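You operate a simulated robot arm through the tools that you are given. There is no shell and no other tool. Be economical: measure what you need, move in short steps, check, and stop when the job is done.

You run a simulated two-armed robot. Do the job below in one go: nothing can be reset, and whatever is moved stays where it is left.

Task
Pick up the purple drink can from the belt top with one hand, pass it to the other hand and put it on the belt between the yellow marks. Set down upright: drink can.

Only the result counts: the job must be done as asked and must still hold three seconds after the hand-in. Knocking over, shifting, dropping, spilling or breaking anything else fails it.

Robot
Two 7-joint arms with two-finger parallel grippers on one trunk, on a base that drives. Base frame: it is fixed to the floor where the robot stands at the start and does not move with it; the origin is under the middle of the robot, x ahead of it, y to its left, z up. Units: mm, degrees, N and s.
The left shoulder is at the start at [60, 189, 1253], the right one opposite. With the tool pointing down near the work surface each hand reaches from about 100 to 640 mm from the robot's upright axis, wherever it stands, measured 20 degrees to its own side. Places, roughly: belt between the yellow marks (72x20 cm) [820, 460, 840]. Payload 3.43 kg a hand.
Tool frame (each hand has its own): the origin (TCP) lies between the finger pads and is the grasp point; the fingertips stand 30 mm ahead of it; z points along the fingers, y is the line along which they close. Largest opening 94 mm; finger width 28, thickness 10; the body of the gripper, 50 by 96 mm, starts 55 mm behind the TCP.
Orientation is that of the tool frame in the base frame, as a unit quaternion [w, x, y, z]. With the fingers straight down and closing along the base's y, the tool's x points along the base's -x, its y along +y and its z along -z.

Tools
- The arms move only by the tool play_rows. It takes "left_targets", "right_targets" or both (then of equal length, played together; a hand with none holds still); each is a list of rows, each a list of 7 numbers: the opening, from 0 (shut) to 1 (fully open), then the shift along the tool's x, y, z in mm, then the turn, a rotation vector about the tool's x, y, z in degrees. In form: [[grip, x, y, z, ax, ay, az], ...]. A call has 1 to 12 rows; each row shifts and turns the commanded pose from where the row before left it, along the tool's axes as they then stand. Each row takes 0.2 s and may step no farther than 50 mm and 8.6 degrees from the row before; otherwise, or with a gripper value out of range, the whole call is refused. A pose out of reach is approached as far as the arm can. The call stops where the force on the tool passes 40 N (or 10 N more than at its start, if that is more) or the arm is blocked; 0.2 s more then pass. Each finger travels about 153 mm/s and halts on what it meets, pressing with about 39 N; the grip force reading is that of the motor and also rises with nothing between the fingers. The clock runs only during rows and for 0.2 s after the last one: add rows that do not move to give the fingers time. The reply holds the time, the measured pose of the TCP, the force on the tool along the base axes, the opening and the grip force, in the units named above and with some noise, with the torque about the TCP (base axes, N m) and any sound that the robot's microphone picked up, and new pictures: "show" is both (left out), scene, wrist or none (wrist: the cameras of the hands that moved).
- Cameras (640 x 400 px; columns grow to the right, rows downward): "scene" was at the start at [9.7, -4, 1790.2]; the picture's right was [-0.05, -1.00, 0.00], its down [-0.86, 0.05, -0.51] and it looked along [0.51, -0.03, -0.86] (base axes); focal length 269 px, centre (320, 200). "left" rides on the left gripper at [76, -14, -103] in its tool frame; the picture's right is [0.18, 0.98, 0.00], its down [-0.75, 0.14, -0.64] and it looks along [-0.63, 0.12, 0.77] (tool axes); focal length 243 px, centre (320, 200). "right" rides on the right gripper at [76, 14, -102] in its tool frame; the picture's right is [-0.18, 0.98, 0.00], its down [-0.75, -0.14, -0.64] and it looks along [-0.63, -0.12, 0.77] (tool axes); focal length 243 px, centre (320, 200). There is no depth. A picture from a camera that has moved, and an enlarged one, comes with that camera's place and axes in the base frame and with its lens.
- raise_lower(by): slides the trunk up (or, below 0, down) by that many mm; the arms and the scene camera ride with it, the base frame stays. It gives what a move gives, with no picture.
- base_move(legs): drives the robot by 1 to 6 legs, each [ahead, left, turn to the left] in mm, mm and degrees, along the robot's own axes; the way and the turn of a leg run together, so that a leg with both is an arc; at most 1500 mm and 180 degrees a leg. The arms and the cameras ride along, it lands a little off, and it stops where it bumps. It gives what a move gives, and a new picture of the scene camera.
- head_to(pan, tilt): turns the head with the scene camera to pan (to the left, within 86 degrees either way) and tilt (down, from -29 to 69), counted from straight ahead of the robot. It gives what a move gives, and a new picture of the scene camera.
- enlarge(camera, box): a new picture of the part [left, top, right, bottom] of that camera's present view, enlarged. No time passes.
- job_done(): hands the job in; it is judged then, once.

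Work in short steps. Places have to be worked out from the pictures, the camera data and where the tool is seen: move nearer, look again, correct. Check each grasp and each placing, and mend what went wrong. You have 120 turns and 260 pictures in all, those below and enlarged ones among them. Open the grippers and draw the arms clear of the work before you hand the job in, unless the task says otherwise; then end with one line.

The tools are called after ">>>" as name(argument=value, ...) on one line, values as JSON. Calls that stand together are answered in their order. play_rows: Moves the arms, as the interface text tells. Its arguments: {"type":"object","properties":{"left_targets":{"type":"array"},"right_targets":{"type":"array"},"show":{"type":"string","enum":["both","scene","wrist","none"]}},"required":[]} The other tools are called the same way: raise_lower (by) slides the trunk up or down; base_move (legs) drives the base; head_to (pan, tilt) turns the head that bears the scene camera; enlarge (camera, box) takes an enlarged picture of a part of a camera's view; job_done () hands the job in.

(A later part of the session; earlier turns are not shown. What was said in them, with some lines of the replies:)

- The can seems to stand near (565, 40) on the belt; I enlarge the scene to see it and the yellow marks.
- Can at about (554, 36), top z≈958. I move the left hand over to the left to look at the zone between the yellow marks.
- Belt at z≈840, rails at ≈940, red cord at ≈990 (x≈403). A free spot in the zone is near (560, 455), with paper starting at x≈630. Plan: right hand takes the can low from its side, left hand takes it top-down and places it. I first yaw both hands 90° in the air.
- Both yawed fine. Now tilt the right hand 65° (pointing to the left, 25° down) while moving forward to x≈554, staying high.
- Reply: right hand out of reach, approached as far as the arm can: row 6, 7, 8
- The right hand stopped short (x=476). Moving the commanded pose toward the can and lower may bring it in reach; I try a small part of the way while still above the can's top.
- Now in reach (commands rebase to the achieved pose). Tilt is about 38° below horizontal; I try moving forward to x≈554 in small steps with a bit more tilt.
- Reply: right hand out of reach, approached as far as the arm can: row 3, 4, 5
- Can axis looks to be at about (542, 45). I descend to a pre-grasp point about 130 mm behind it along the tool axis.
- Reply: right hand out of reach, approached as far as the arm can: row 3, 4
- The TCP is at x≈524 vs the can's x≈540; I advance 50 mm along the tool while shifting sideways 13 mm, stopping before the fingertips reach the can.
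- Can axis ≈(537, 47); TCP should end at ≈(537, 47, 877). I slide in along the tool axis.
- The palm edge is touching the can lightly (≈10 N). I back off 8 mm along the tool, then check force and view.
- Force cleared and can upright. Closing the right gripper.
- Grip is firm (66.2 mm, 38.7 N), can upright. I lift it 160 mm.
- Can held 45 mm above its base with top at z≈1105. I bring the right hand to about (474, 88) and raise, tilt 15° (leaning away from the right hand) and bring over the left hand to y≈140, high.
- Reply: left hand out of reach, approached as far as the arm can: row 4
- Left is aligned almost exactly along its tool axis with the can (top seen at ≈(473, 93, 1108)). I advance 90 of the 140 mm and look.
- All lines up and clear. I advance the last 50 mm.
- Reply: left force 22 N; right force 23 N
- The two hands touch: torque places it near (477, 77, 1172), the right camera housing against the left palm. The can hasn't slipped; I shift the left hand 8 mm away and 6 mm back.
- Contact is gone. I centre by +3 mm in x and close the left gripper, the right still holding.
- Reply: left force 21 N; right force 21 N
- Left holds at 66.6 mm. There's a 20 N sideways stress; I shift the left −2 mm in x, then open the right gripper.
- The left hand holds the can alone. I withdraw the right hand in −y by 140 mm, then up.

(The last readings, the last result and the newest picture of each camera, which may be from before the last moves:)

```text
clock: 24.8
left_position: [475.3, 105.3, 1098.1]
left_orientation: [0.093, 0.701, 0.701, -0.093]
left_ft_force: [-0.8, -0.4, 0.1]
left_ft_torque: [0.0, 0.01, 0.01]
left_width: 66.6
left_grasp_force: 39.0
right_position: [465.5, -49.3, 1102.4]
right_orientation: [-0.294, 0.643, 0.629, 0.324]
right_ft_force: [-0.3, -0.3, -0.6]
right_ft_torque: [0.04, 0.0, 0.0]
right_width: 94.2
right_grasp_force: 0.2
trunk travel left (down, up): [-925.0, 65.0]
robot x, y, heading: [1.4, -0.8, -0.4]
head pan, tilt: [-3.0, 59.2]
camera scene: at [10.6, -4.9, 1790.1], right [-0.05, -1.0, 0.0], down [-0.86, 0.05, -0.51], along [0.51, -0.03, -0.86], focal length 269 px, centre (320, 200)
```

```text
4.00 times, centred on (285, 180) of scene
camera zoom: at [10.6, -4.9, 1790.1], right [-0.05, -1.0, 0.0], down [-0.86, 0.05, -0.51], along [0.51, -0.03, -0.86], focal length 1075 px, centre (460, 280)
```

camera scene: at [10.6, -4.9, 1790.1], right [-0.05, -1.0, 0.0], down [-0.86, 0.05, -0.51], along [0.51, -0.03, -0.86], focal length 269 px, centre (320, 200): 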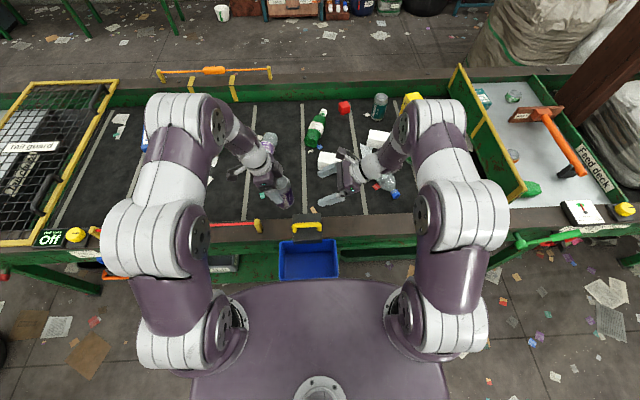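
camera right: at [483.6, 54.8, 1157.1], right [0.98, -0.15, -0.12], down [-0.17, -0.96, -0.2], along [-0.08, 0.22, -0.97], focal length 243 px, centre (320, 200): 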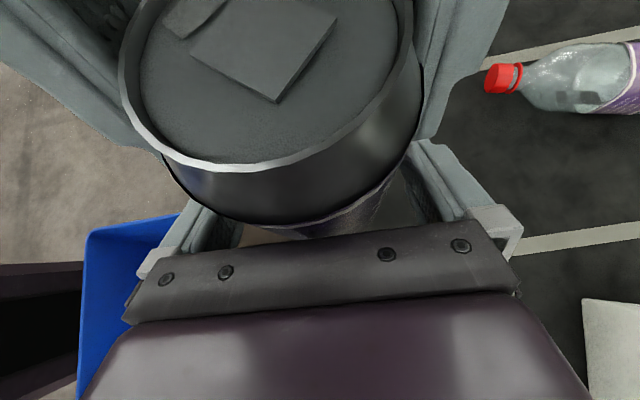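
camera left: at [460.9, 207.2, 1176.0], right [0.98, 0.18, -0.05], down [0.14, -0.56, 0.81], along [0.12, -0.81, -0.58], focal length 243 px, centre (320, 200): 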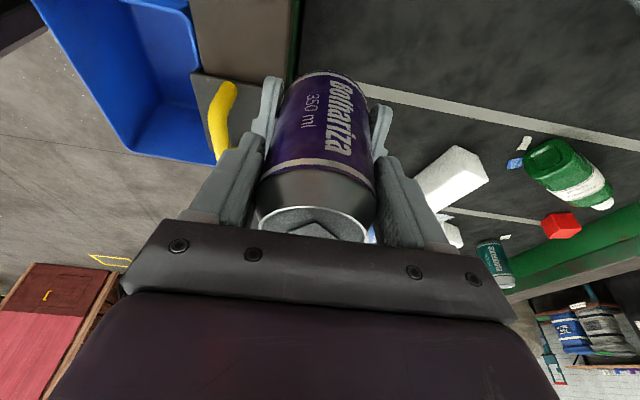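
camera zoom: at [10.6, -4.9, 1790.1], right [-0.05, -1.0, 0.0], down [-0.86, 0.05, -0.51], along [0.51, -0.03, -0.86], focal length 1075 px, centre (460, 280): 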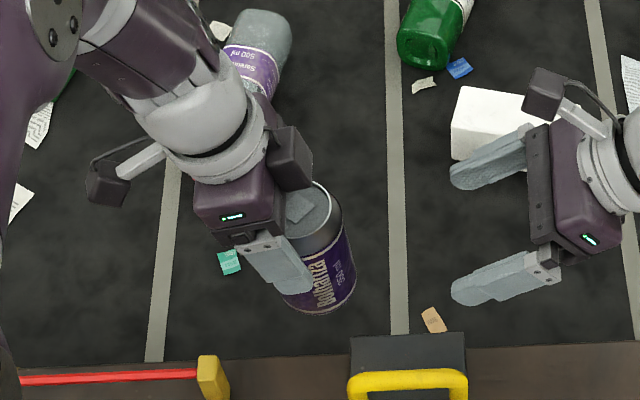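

The left hand holds the can alone and upright (grip TCP about 108 mm above the can's base). I lift 60 mm and then drive the base 300 mm left.

>>> play_rows(left_targets=[[0.3, -7.8, 0, -29, 0, 0, 0], [0.3, -7.8, 0, -29, 0, 0, 0], [0.3, 0, 0, 0, 0, 0, 0]], show="none")

>>> base_move(legs=[[0, 300, 0]])

```text
clock: 25.6
left_position: [471.9, 105.0, 1156.9]
left_orientation: [0.092, 0.701, 0.701, -0.093]
left_ft_force: [-0.1, 0.5, 1.0]
left_ft_torque: [0.02, 0.02, 0.02]
left_width: 66.6
left_grasp_force: 38.8
right_position: [465.1, -47.6, 1102.2]
right_orientation: [-0.294, 0.643, 0.628, 0.324]
right_ft_force: [1.0, -0.4, 0.2]
right_ft_torque: [0.01, -0.01, -0.03]
right_width: 94.1
right_grasp_force: 0.1
trunk travel left (down, up): [-925.0, 65.0]
robot x, y, heading: [1.8, 1.2, -0.1]
head pan, tilt: [-3.0, 59.2]
```

```text
clock: 27.6
left_position: [473.9, 399.9, 1156.5]
left_orientation: [0.091, 0.702, 0.701, -0.091]
left_ft_force: [0.7, -0.5, -0.4]
left_ft_torque: [0.04, -0.01, 0.03]
left_width: 66.8
left_grasp_force: 39.1
right_position: [465.0, 247.4, 1103.1]
right_orientation: [-0.293, 0.644, 0.628, 0.325]
right_ft_force: [0.6, -0.5, -0.2]
right_ft_torque: [-0.01, 0.01, 0.0]
right_width: 93.9
right_grasp_force: 0.0
trunk travel left (down, up): [-925.0, 65.0]
robot x, y, heading: [0.7, 296.8, -0.1]
head pan, tilt: [-3.0, 59.2]
camera scene: at [10.0, 291.3, 1790.2], right [-0.06, -1.0, 0.0], down [-0.86, 0.05, -0.51], along [0.51, -0.03, -0.86], focal length 269 px, centre (320, 200)
```

scene: 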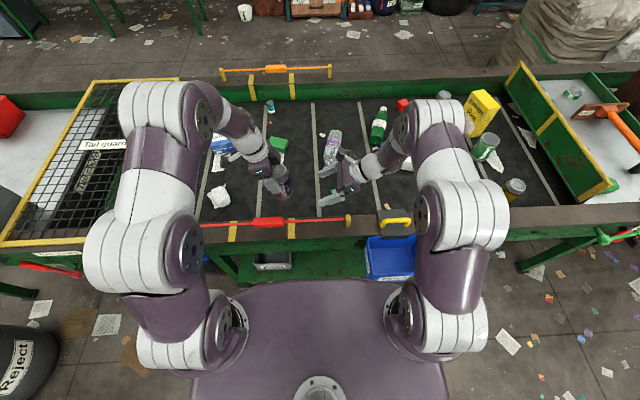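

Robot at y≈297; zone spans y≈360–560. I move the left hand to (566, 468) and part of the way down, then look.

>>> play_rows(left_targets=[[0.3, 22, 31, -6, 0, 0, 0], [0.3, 22, 31, -6, 0, 0, 0], [0.3, 22, 30, -6, 0, 0, 0], [0.3, 13, 0, 48, 0, 0, 0], [0.3, 13, 0, 48, 0, 0, 0], [0.3, 0, 0, 0, 0, 0, 0]], show="both")

>>> enlarge(camera="scene", box=[180, 130, 330, 240])

>>> enlarge(camera="right", box=[0, 0, 640, 400])

```text
clock: 29.0
left_position: [565.7, 471.5, 1056.4]
left_orientation: [0.093, 0.702, 0.7, -0.092]
left_ft_force: [-0.4, -0.1, 0.7]
left_ft_torque: [0.01, -0.01, 0.02]
left_width: 66.6
left_grasp_force: 39.0
right_position: [463.7, 248.9, 1103.5]
right_orientation: [-0.293, 0.644, 0.628, 0.325]
right_ft_force: [-0.1, 0.0, 0.5]
right_ft_torque: [0.01, 0.01, -0.03]
right_width: 94.0
right_grasp_force: 0.0
trunk travel left (down, up): [-925.0, 65.0]
robot x, y, heading: [-2.1, 298.7, -0.3]
head pan, tilt: [-3.0, 59.2]
camera scene: at [9.2, 294.1, 1790.2], right [-0.05, -1.0, 0.0], down [-0.86, 0.05, -0.51], along [0.51, -0.03, -0.86], focal length 269 px, centre (320, 200)
camera left: at [552.1, 572.4, 1135.3], right [0.98, 0.18, -0.05], down [0.14, -0.56, 0.82], along [0.12, -0.81, -0.58], focal length 243 px, centre (320, 200)
```

scene: 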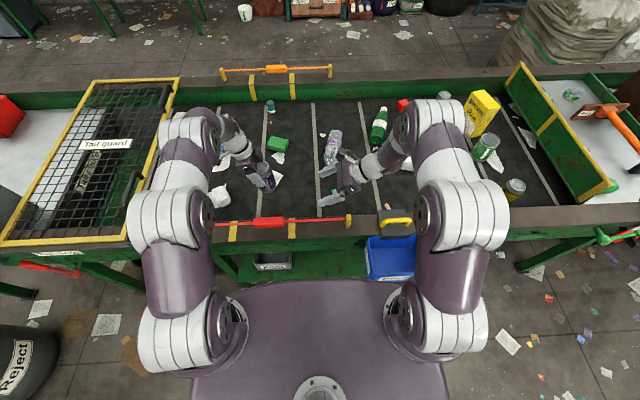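
left: 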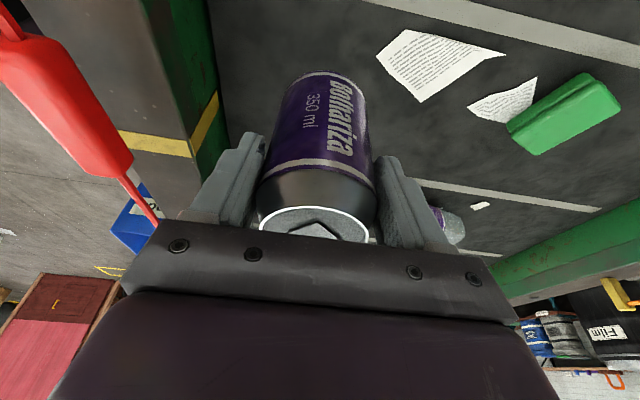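

```text
3.64 times, centred on (255, 185) of scene
camera zoom: at [9.2, 294.1, 1790.2], right [-0.05, -1.0, 0.0], down [-0.86, 0.05, -0.51], along [0.51, -0.03, -0.86], focal length 978 px, centre (556, 254)
```

zoom: 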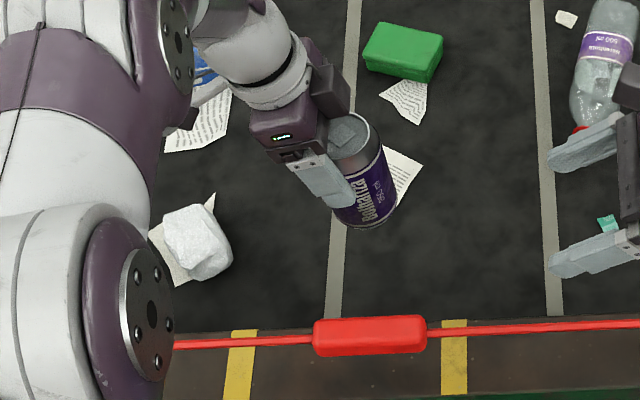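

```text
1.00 times, centred on (320, 200) of right (not enlarged: the box is as wide or as high as the picture)
camera zoom: at [473.5, 214.9, 1226.4], right [0.98, -0.15, -0.11], down [-0.17, -0.96, -0.2], along [-0.08, 0.22, -0.97], focal length 243 px, centre (320, 200)
```

zoom: 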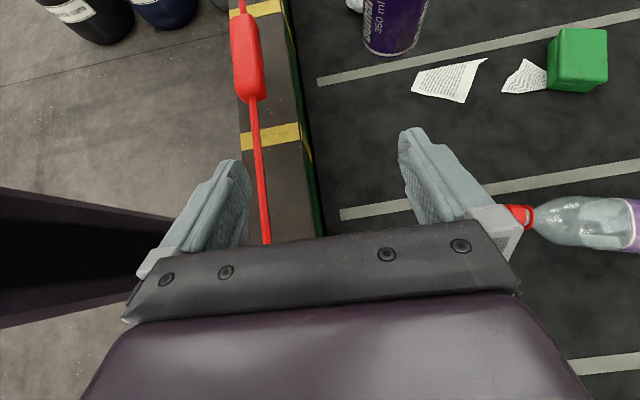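

Paper begins at x≈626; the can at x≈560 will clear it by ~30 mm. I descend 100 mm to just above the belt.

>>> play_rows(left_targets=[[0.3, 8.5, -2, 32, 0, 0, 0], [0.3, 8.5, -2, 32, 0, 0, 0], [0.3, 8, -2, 29, 0, 0, 0], [0.3, 0, 0, 0, 0, 0, 0]], show="wrist")

>>> enlarge(camera="right", box=[320, 0, 520, 125])

```text
clock: 30.0
left_position: [559.8, 469.5, 962.7]
left_orientation: [0.092, 0.701, 0.701, -0.093]
left_ft_force: [-0.7, -0.1, 0.2]
left_ft_torque: [0.02, -0.01, -0.01]
left_width: 66.5
left_grasp_force: 38.9
right_position: [465.1, 249.7, 1102.6]
right_orientation: [-0.292, 0.644, 0.628, 0.324]
right_ft_force: [-0.9, -0.2, -0.6]
right_ft_torque: [-0.01, 0.01, -0.01]
right_width: 93.7
right_grasp_force: 0.1
trunk travel left (down, up): [-925.0, 65.0]
robot x, y, heading: [-0.1, 297.1, -0.3]
head pan, tilt: [-3.0, 59.2]
camera left: at [546.2, 570.7, 1041.7], right [0.98, 0.18, -0.05], down [0.14, -0.56, 0.82], along [0.12, -0.81, -0.58], focal length 243 px, centre (320, 200)
```

left: 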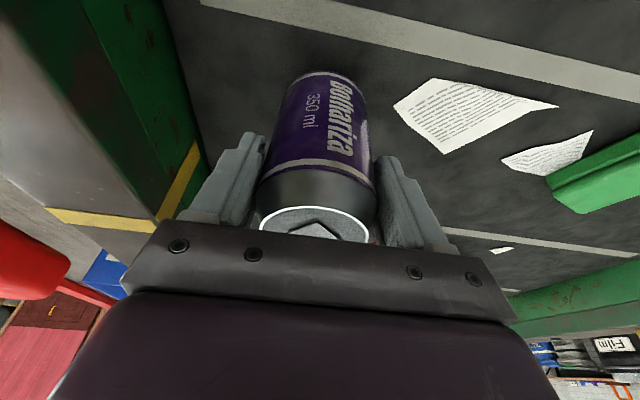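

```text
3.20 times, centred on (420, 62) of right
camera zoom: at [474.0, 214.6, 1226.1], right [0.98, -0.15, -0.11], down [-0.17, -0.96, -0.2], along [-0.08, 0.22, -0.97], focal length 776 px, centre (0, 640)
```

zoom: 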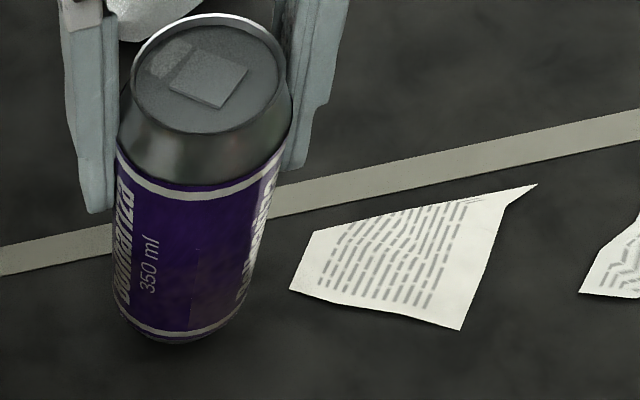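

The can is upright, about 14 mm above the belt. I lower 10 mm and check force.

>>> play_rows(left_targets=[[0.3, 1.3, 0, 4.8, 0, 0, 0], [0.3, 1.3, 0, 4.8, 0, 0, 0], [0.3, 0, 0, 0, 0, 0, 0]], show="none")

```text
clock: 30.8
left_position: [559.8, 470.0, 952.8]
left_orientation: [0.092, 0.702, 0.7, -0.093]
left_ft_force: [0.6, 0.4, -0.4]
left_ft_torque: [0.02, -0.02, -0.01]
left_width: 66.5
left_grasp_force: 39.4
right_position: [465.3, 249.8, 1103.7]
right_orientation: [-0.293, 0.644, 0.628, 0.324]
right_ft_force: [-0.4, 0.3, -0.4]
right_ft_torque: [0.04, -0.01, 0.01]
right_width: 94.1
right_grasp_force: 0.1
trunk travel left (down, up): [-925.0, 65.0]
robot x, y, heading: [-1.8, 300.4, 0.1]
head pan, tilt: [-3.0, 59.2]
```

No contact yet; lowering another 3 mm.

>>> play_rows(left_targets=[[0.3, 0.8, 0, 2.9, 0, 0, 0], [0.3, 0, 0, 0, 0, 0, 0]], show="none")

```text
clock: 31.4
left_position: [559.8, 470.0, 949.1]
left_orientation: [0.092, 0.701, 0.701, -0.092]
left_ft_force: [-0.8, 0.8, 0.2]
left_ft_torque: [-0.01, 0.0, 0.0]
left_width: 66.6
left_grasp_force: 39.6
right_position: [465.9, 249.3, 1102.6]
right_orientation: [-0.293, 0.644, 0.628, 0.324]
right_ft_force: [-0.3, 0.0, -0.4]
right_ft_torque: [0.0, 0.02, -0.02]
right_width: 94.1
right_grasp_force: 0.1
trunk travel left (down, up): [-925.0, 65.0]
robot x, y, heading: [-1.7, 298.0, 0.0]
head pan, tilt: [-3.0, 59.2]
```

Still free; another 2 mm.

>>> play_rows(left_targets=[[0.3, 0.5, 0, 1.9, 0, 0, 0], [0.3, 0, 0, 0, 0, 0, 0]], show="none")

>>> enlarge(camera="right", box=[320, 0, 520, 125])

```text
clock: 32.0
left_position: [559.1, 469.6, 948.0]
left_orientation: [0.093, 0.702, 0.7, -0.093]
left_ft_force: [-0.3, 0.0, 8.0]
left_ft_torque: [0.14, 0.13, 0.0]
left_width: 66.3
left_grasp_force: 39.6
right_position: [464.2, 248.7, 1103.7]
right_orientation: [-0.292, 0.644, 0.628, 0.325]
right_ft_force: [0.1, -0.3, 0.6]
right_ft_torque: [-0.02, 0.03, 0.0]
right_width: 94.3
right_grasp_force: 0.1
trunk travel left (down, up): [-925.0, 65.0]
robot x, y, heading: [-2.5, 294.5, 0.1]
head pan, tilt: [-3.0, 59.2]
```

```text
3.20 times, centred on (420, 62) of right
camera zoom: at [473.0, 214.4, 1226.7], right [0.98, -0.15, -0.11], down [-0.17, -0.96, -0.2], along [-0.08, 0.22, -0.97], focal length 776 px, centre (0, 640)
```

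zoom: 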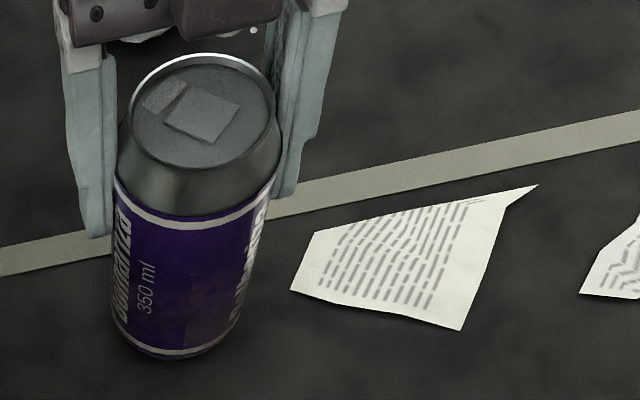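

Contact at 8 N: the can stands on the belt. I open the left gripper slowly.

>>> play_rows(left_targets=[[0.72, 0, 0, 0, 0, 0, 0], [0.75, 0, 0, 0, 0, 0, 0], [0.85, 0, 0, 0, 0, 0, 0], [1, 0, 0, 0, 0, 0, 0], [1, 0, 0, 0, 0, 0, 0]], show="wrist")

>>> enlarge(camera="right", box=[320, 0, 520, 125])

```text
clock: 33.2
left_position: [559.2, 468.7, 946.9]
left_orientation: [0.092, 0.702, 0.7, -0.093]
left_ft_force: [0.0, -0.7, -0.2]
left_ft_torque: [0.0, 0.02, -0.05]
left_width: 94.0
left_grasp_force: 0.1
right_position: [466.0, 249.6, 1103.5]
right_orientation: [-0.293, 0.644, 0.628, 0.324]
right_ft_force: [-0.1, -0.3, 0.3]
right_ft_torque: [0.0, 0.02, 0.02]
right_width: 94.1
right_grasp_force: 0.2
trunk travel left (down, up): [-925.0, 65.0]
robot x, y, heading: [-0.9, 298.9, -0.1]
head pan, tilt: [-3.0, 59.2]
camera left: at [545.3, 570.8, 1025.6], right [0.98, 0.18, -0.05], down [0.14, -0.56, 0.82], along [0.12, -0.81, -0.58], focal length 243 px, centre (320, 200)
```

left: 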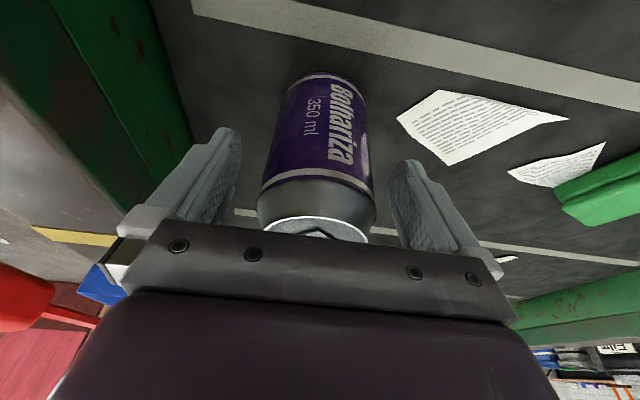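

```text
3.20 times, centred on (420, 62) of right
camera zoom: at [473.9, 214.6, 1226.2], right [0.98, -0.15, -0.11], down [-0.17, -0.96, -0.2], along [-0.08, 0.22, -0.97], focal length 776 px, centre (0, 640)
```

zoom: 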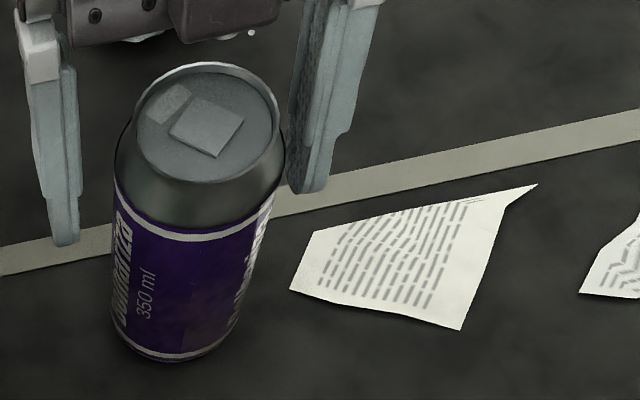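

The can stands free and upright. I withdraw the left hand back along its axis and up, and pull the right hand back.

>>> play_rows(left_targets=[[1, 0, 0, -20, 0, 0, 0], [1, 0, 0, -35, 0, 0, 0], [1, 0, 0, -45, 0, 0, 0], [1, 0, 0, -45, 0, 0, 0], [1, 0, 0, -45, 0, 0, 0], [1, 0, -45, 0, 0, 0, 0], [1, 0, -45, 0, 0, 0, 0], [1, 0, 0, 0, 0, 0, 0]], right_targets=[[1, 0, 0, 0, 0, 0, 0], [1, 20, -30, -20, 0, 0, 0], [1, 20, -30, -20, 0, 0, 0], [1, 0, -30, 0, 0, 0, 0], [1, 0, 0, 0, 0, 0, 0], [1, 0, 0, 0, 0, 0, 0], [1, 0, 0, 0, 0, 0, 0], [1, 0, 0, 0, 0, 0, 0]], show="both")

>>> enlarge(camera="scene", box=[180, 60, 420, 240])

```text
clock: 35.0
left_position: [468.8, 521.9, 1128.6]
left_orientation: [0.092, 0.701, 0.701, -0.092]
left_ft_force: [-0.2, -0.6, -1.2]
left_ft_torque: [0.01, 0.02, -0.01]
left_width: 94.1
left_grasp_force: 0.1
right_position: [374.0, 246.2, 1153.7]
right_orientation: [-0.293, 0.645, 0.627, 0.324]
right_ft_force: [-0.1, -0.7, 0.0]
right_ft_torque: [0.01, 0.02, 0.05]
right_width: 94.2
right_grasp_force: 0.1
trunk travel left (down, up): [-925.0, 65.0]
robot x, y, heading: [0.5, 295.7, -0.2]
head pan, tilt: [-3.0, 59.2]
camera scene: at [11.7, 293.9, 1790.1], right [-0.06, -1.0, 0.0], down [-0.86, 0.05, -0.51], along [0.51, -0.03, -0.86], focal length 269 px, centre (320, 200)
camera right: at [383.4, 211.9, 1277.4], right [0.98, -0.15, -0.12], down [-0.17, -0.96, -0.2], along [-0.08, 0.22, -0.97], focal length 243 px, centre (320, 200)
camera left: at [454.0, 622.8, 1206.7], right [0.98, 0.18, -0.05], down [0.14, -0.56, 0.82], along [0.12, -0.81, -0.58], focal length 243 px, centre (320, 200)
```

scene: 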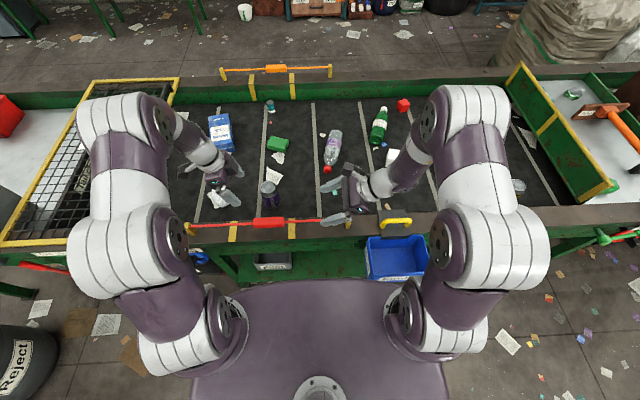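
right: 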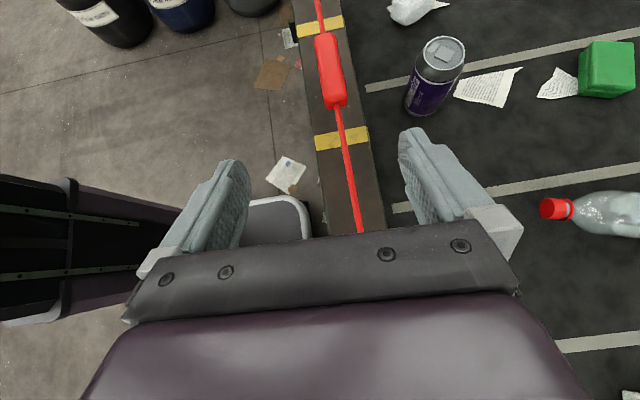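
left: 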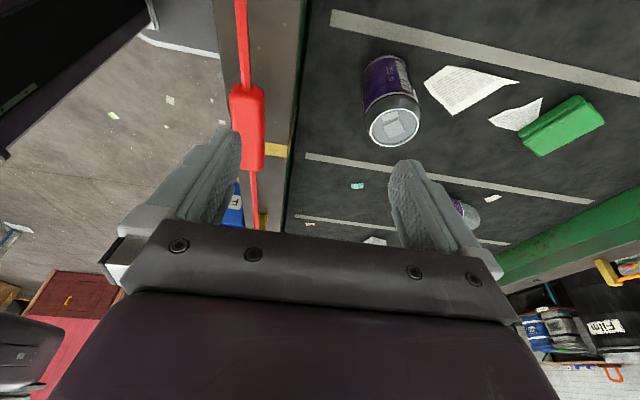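

```text
2.22 times, centred on (300, 150) of scene
camera zoom: at [11.7, 293.9, 1790.1], right [-0.06, -1.0, 0.0], down [-0.86, 0.05, -0.51], along [0.51, -0.03, -0.86], focal length 597 px, centre (364, 311)
```

zoom: 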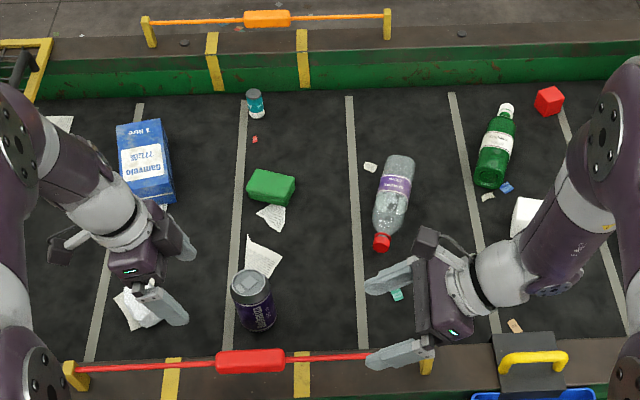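

The can stands upright between the yellow marks, both hands are open and clear, and nothing else has moved; handing in.

>>> job_done()

```text
The job is handed in.
```

The purple can was picked up with the right hand, passed to the left and set upright on the belt between the yellow marks. Both hands are open and clear, I saw nothing else moved, and the job is handed in.
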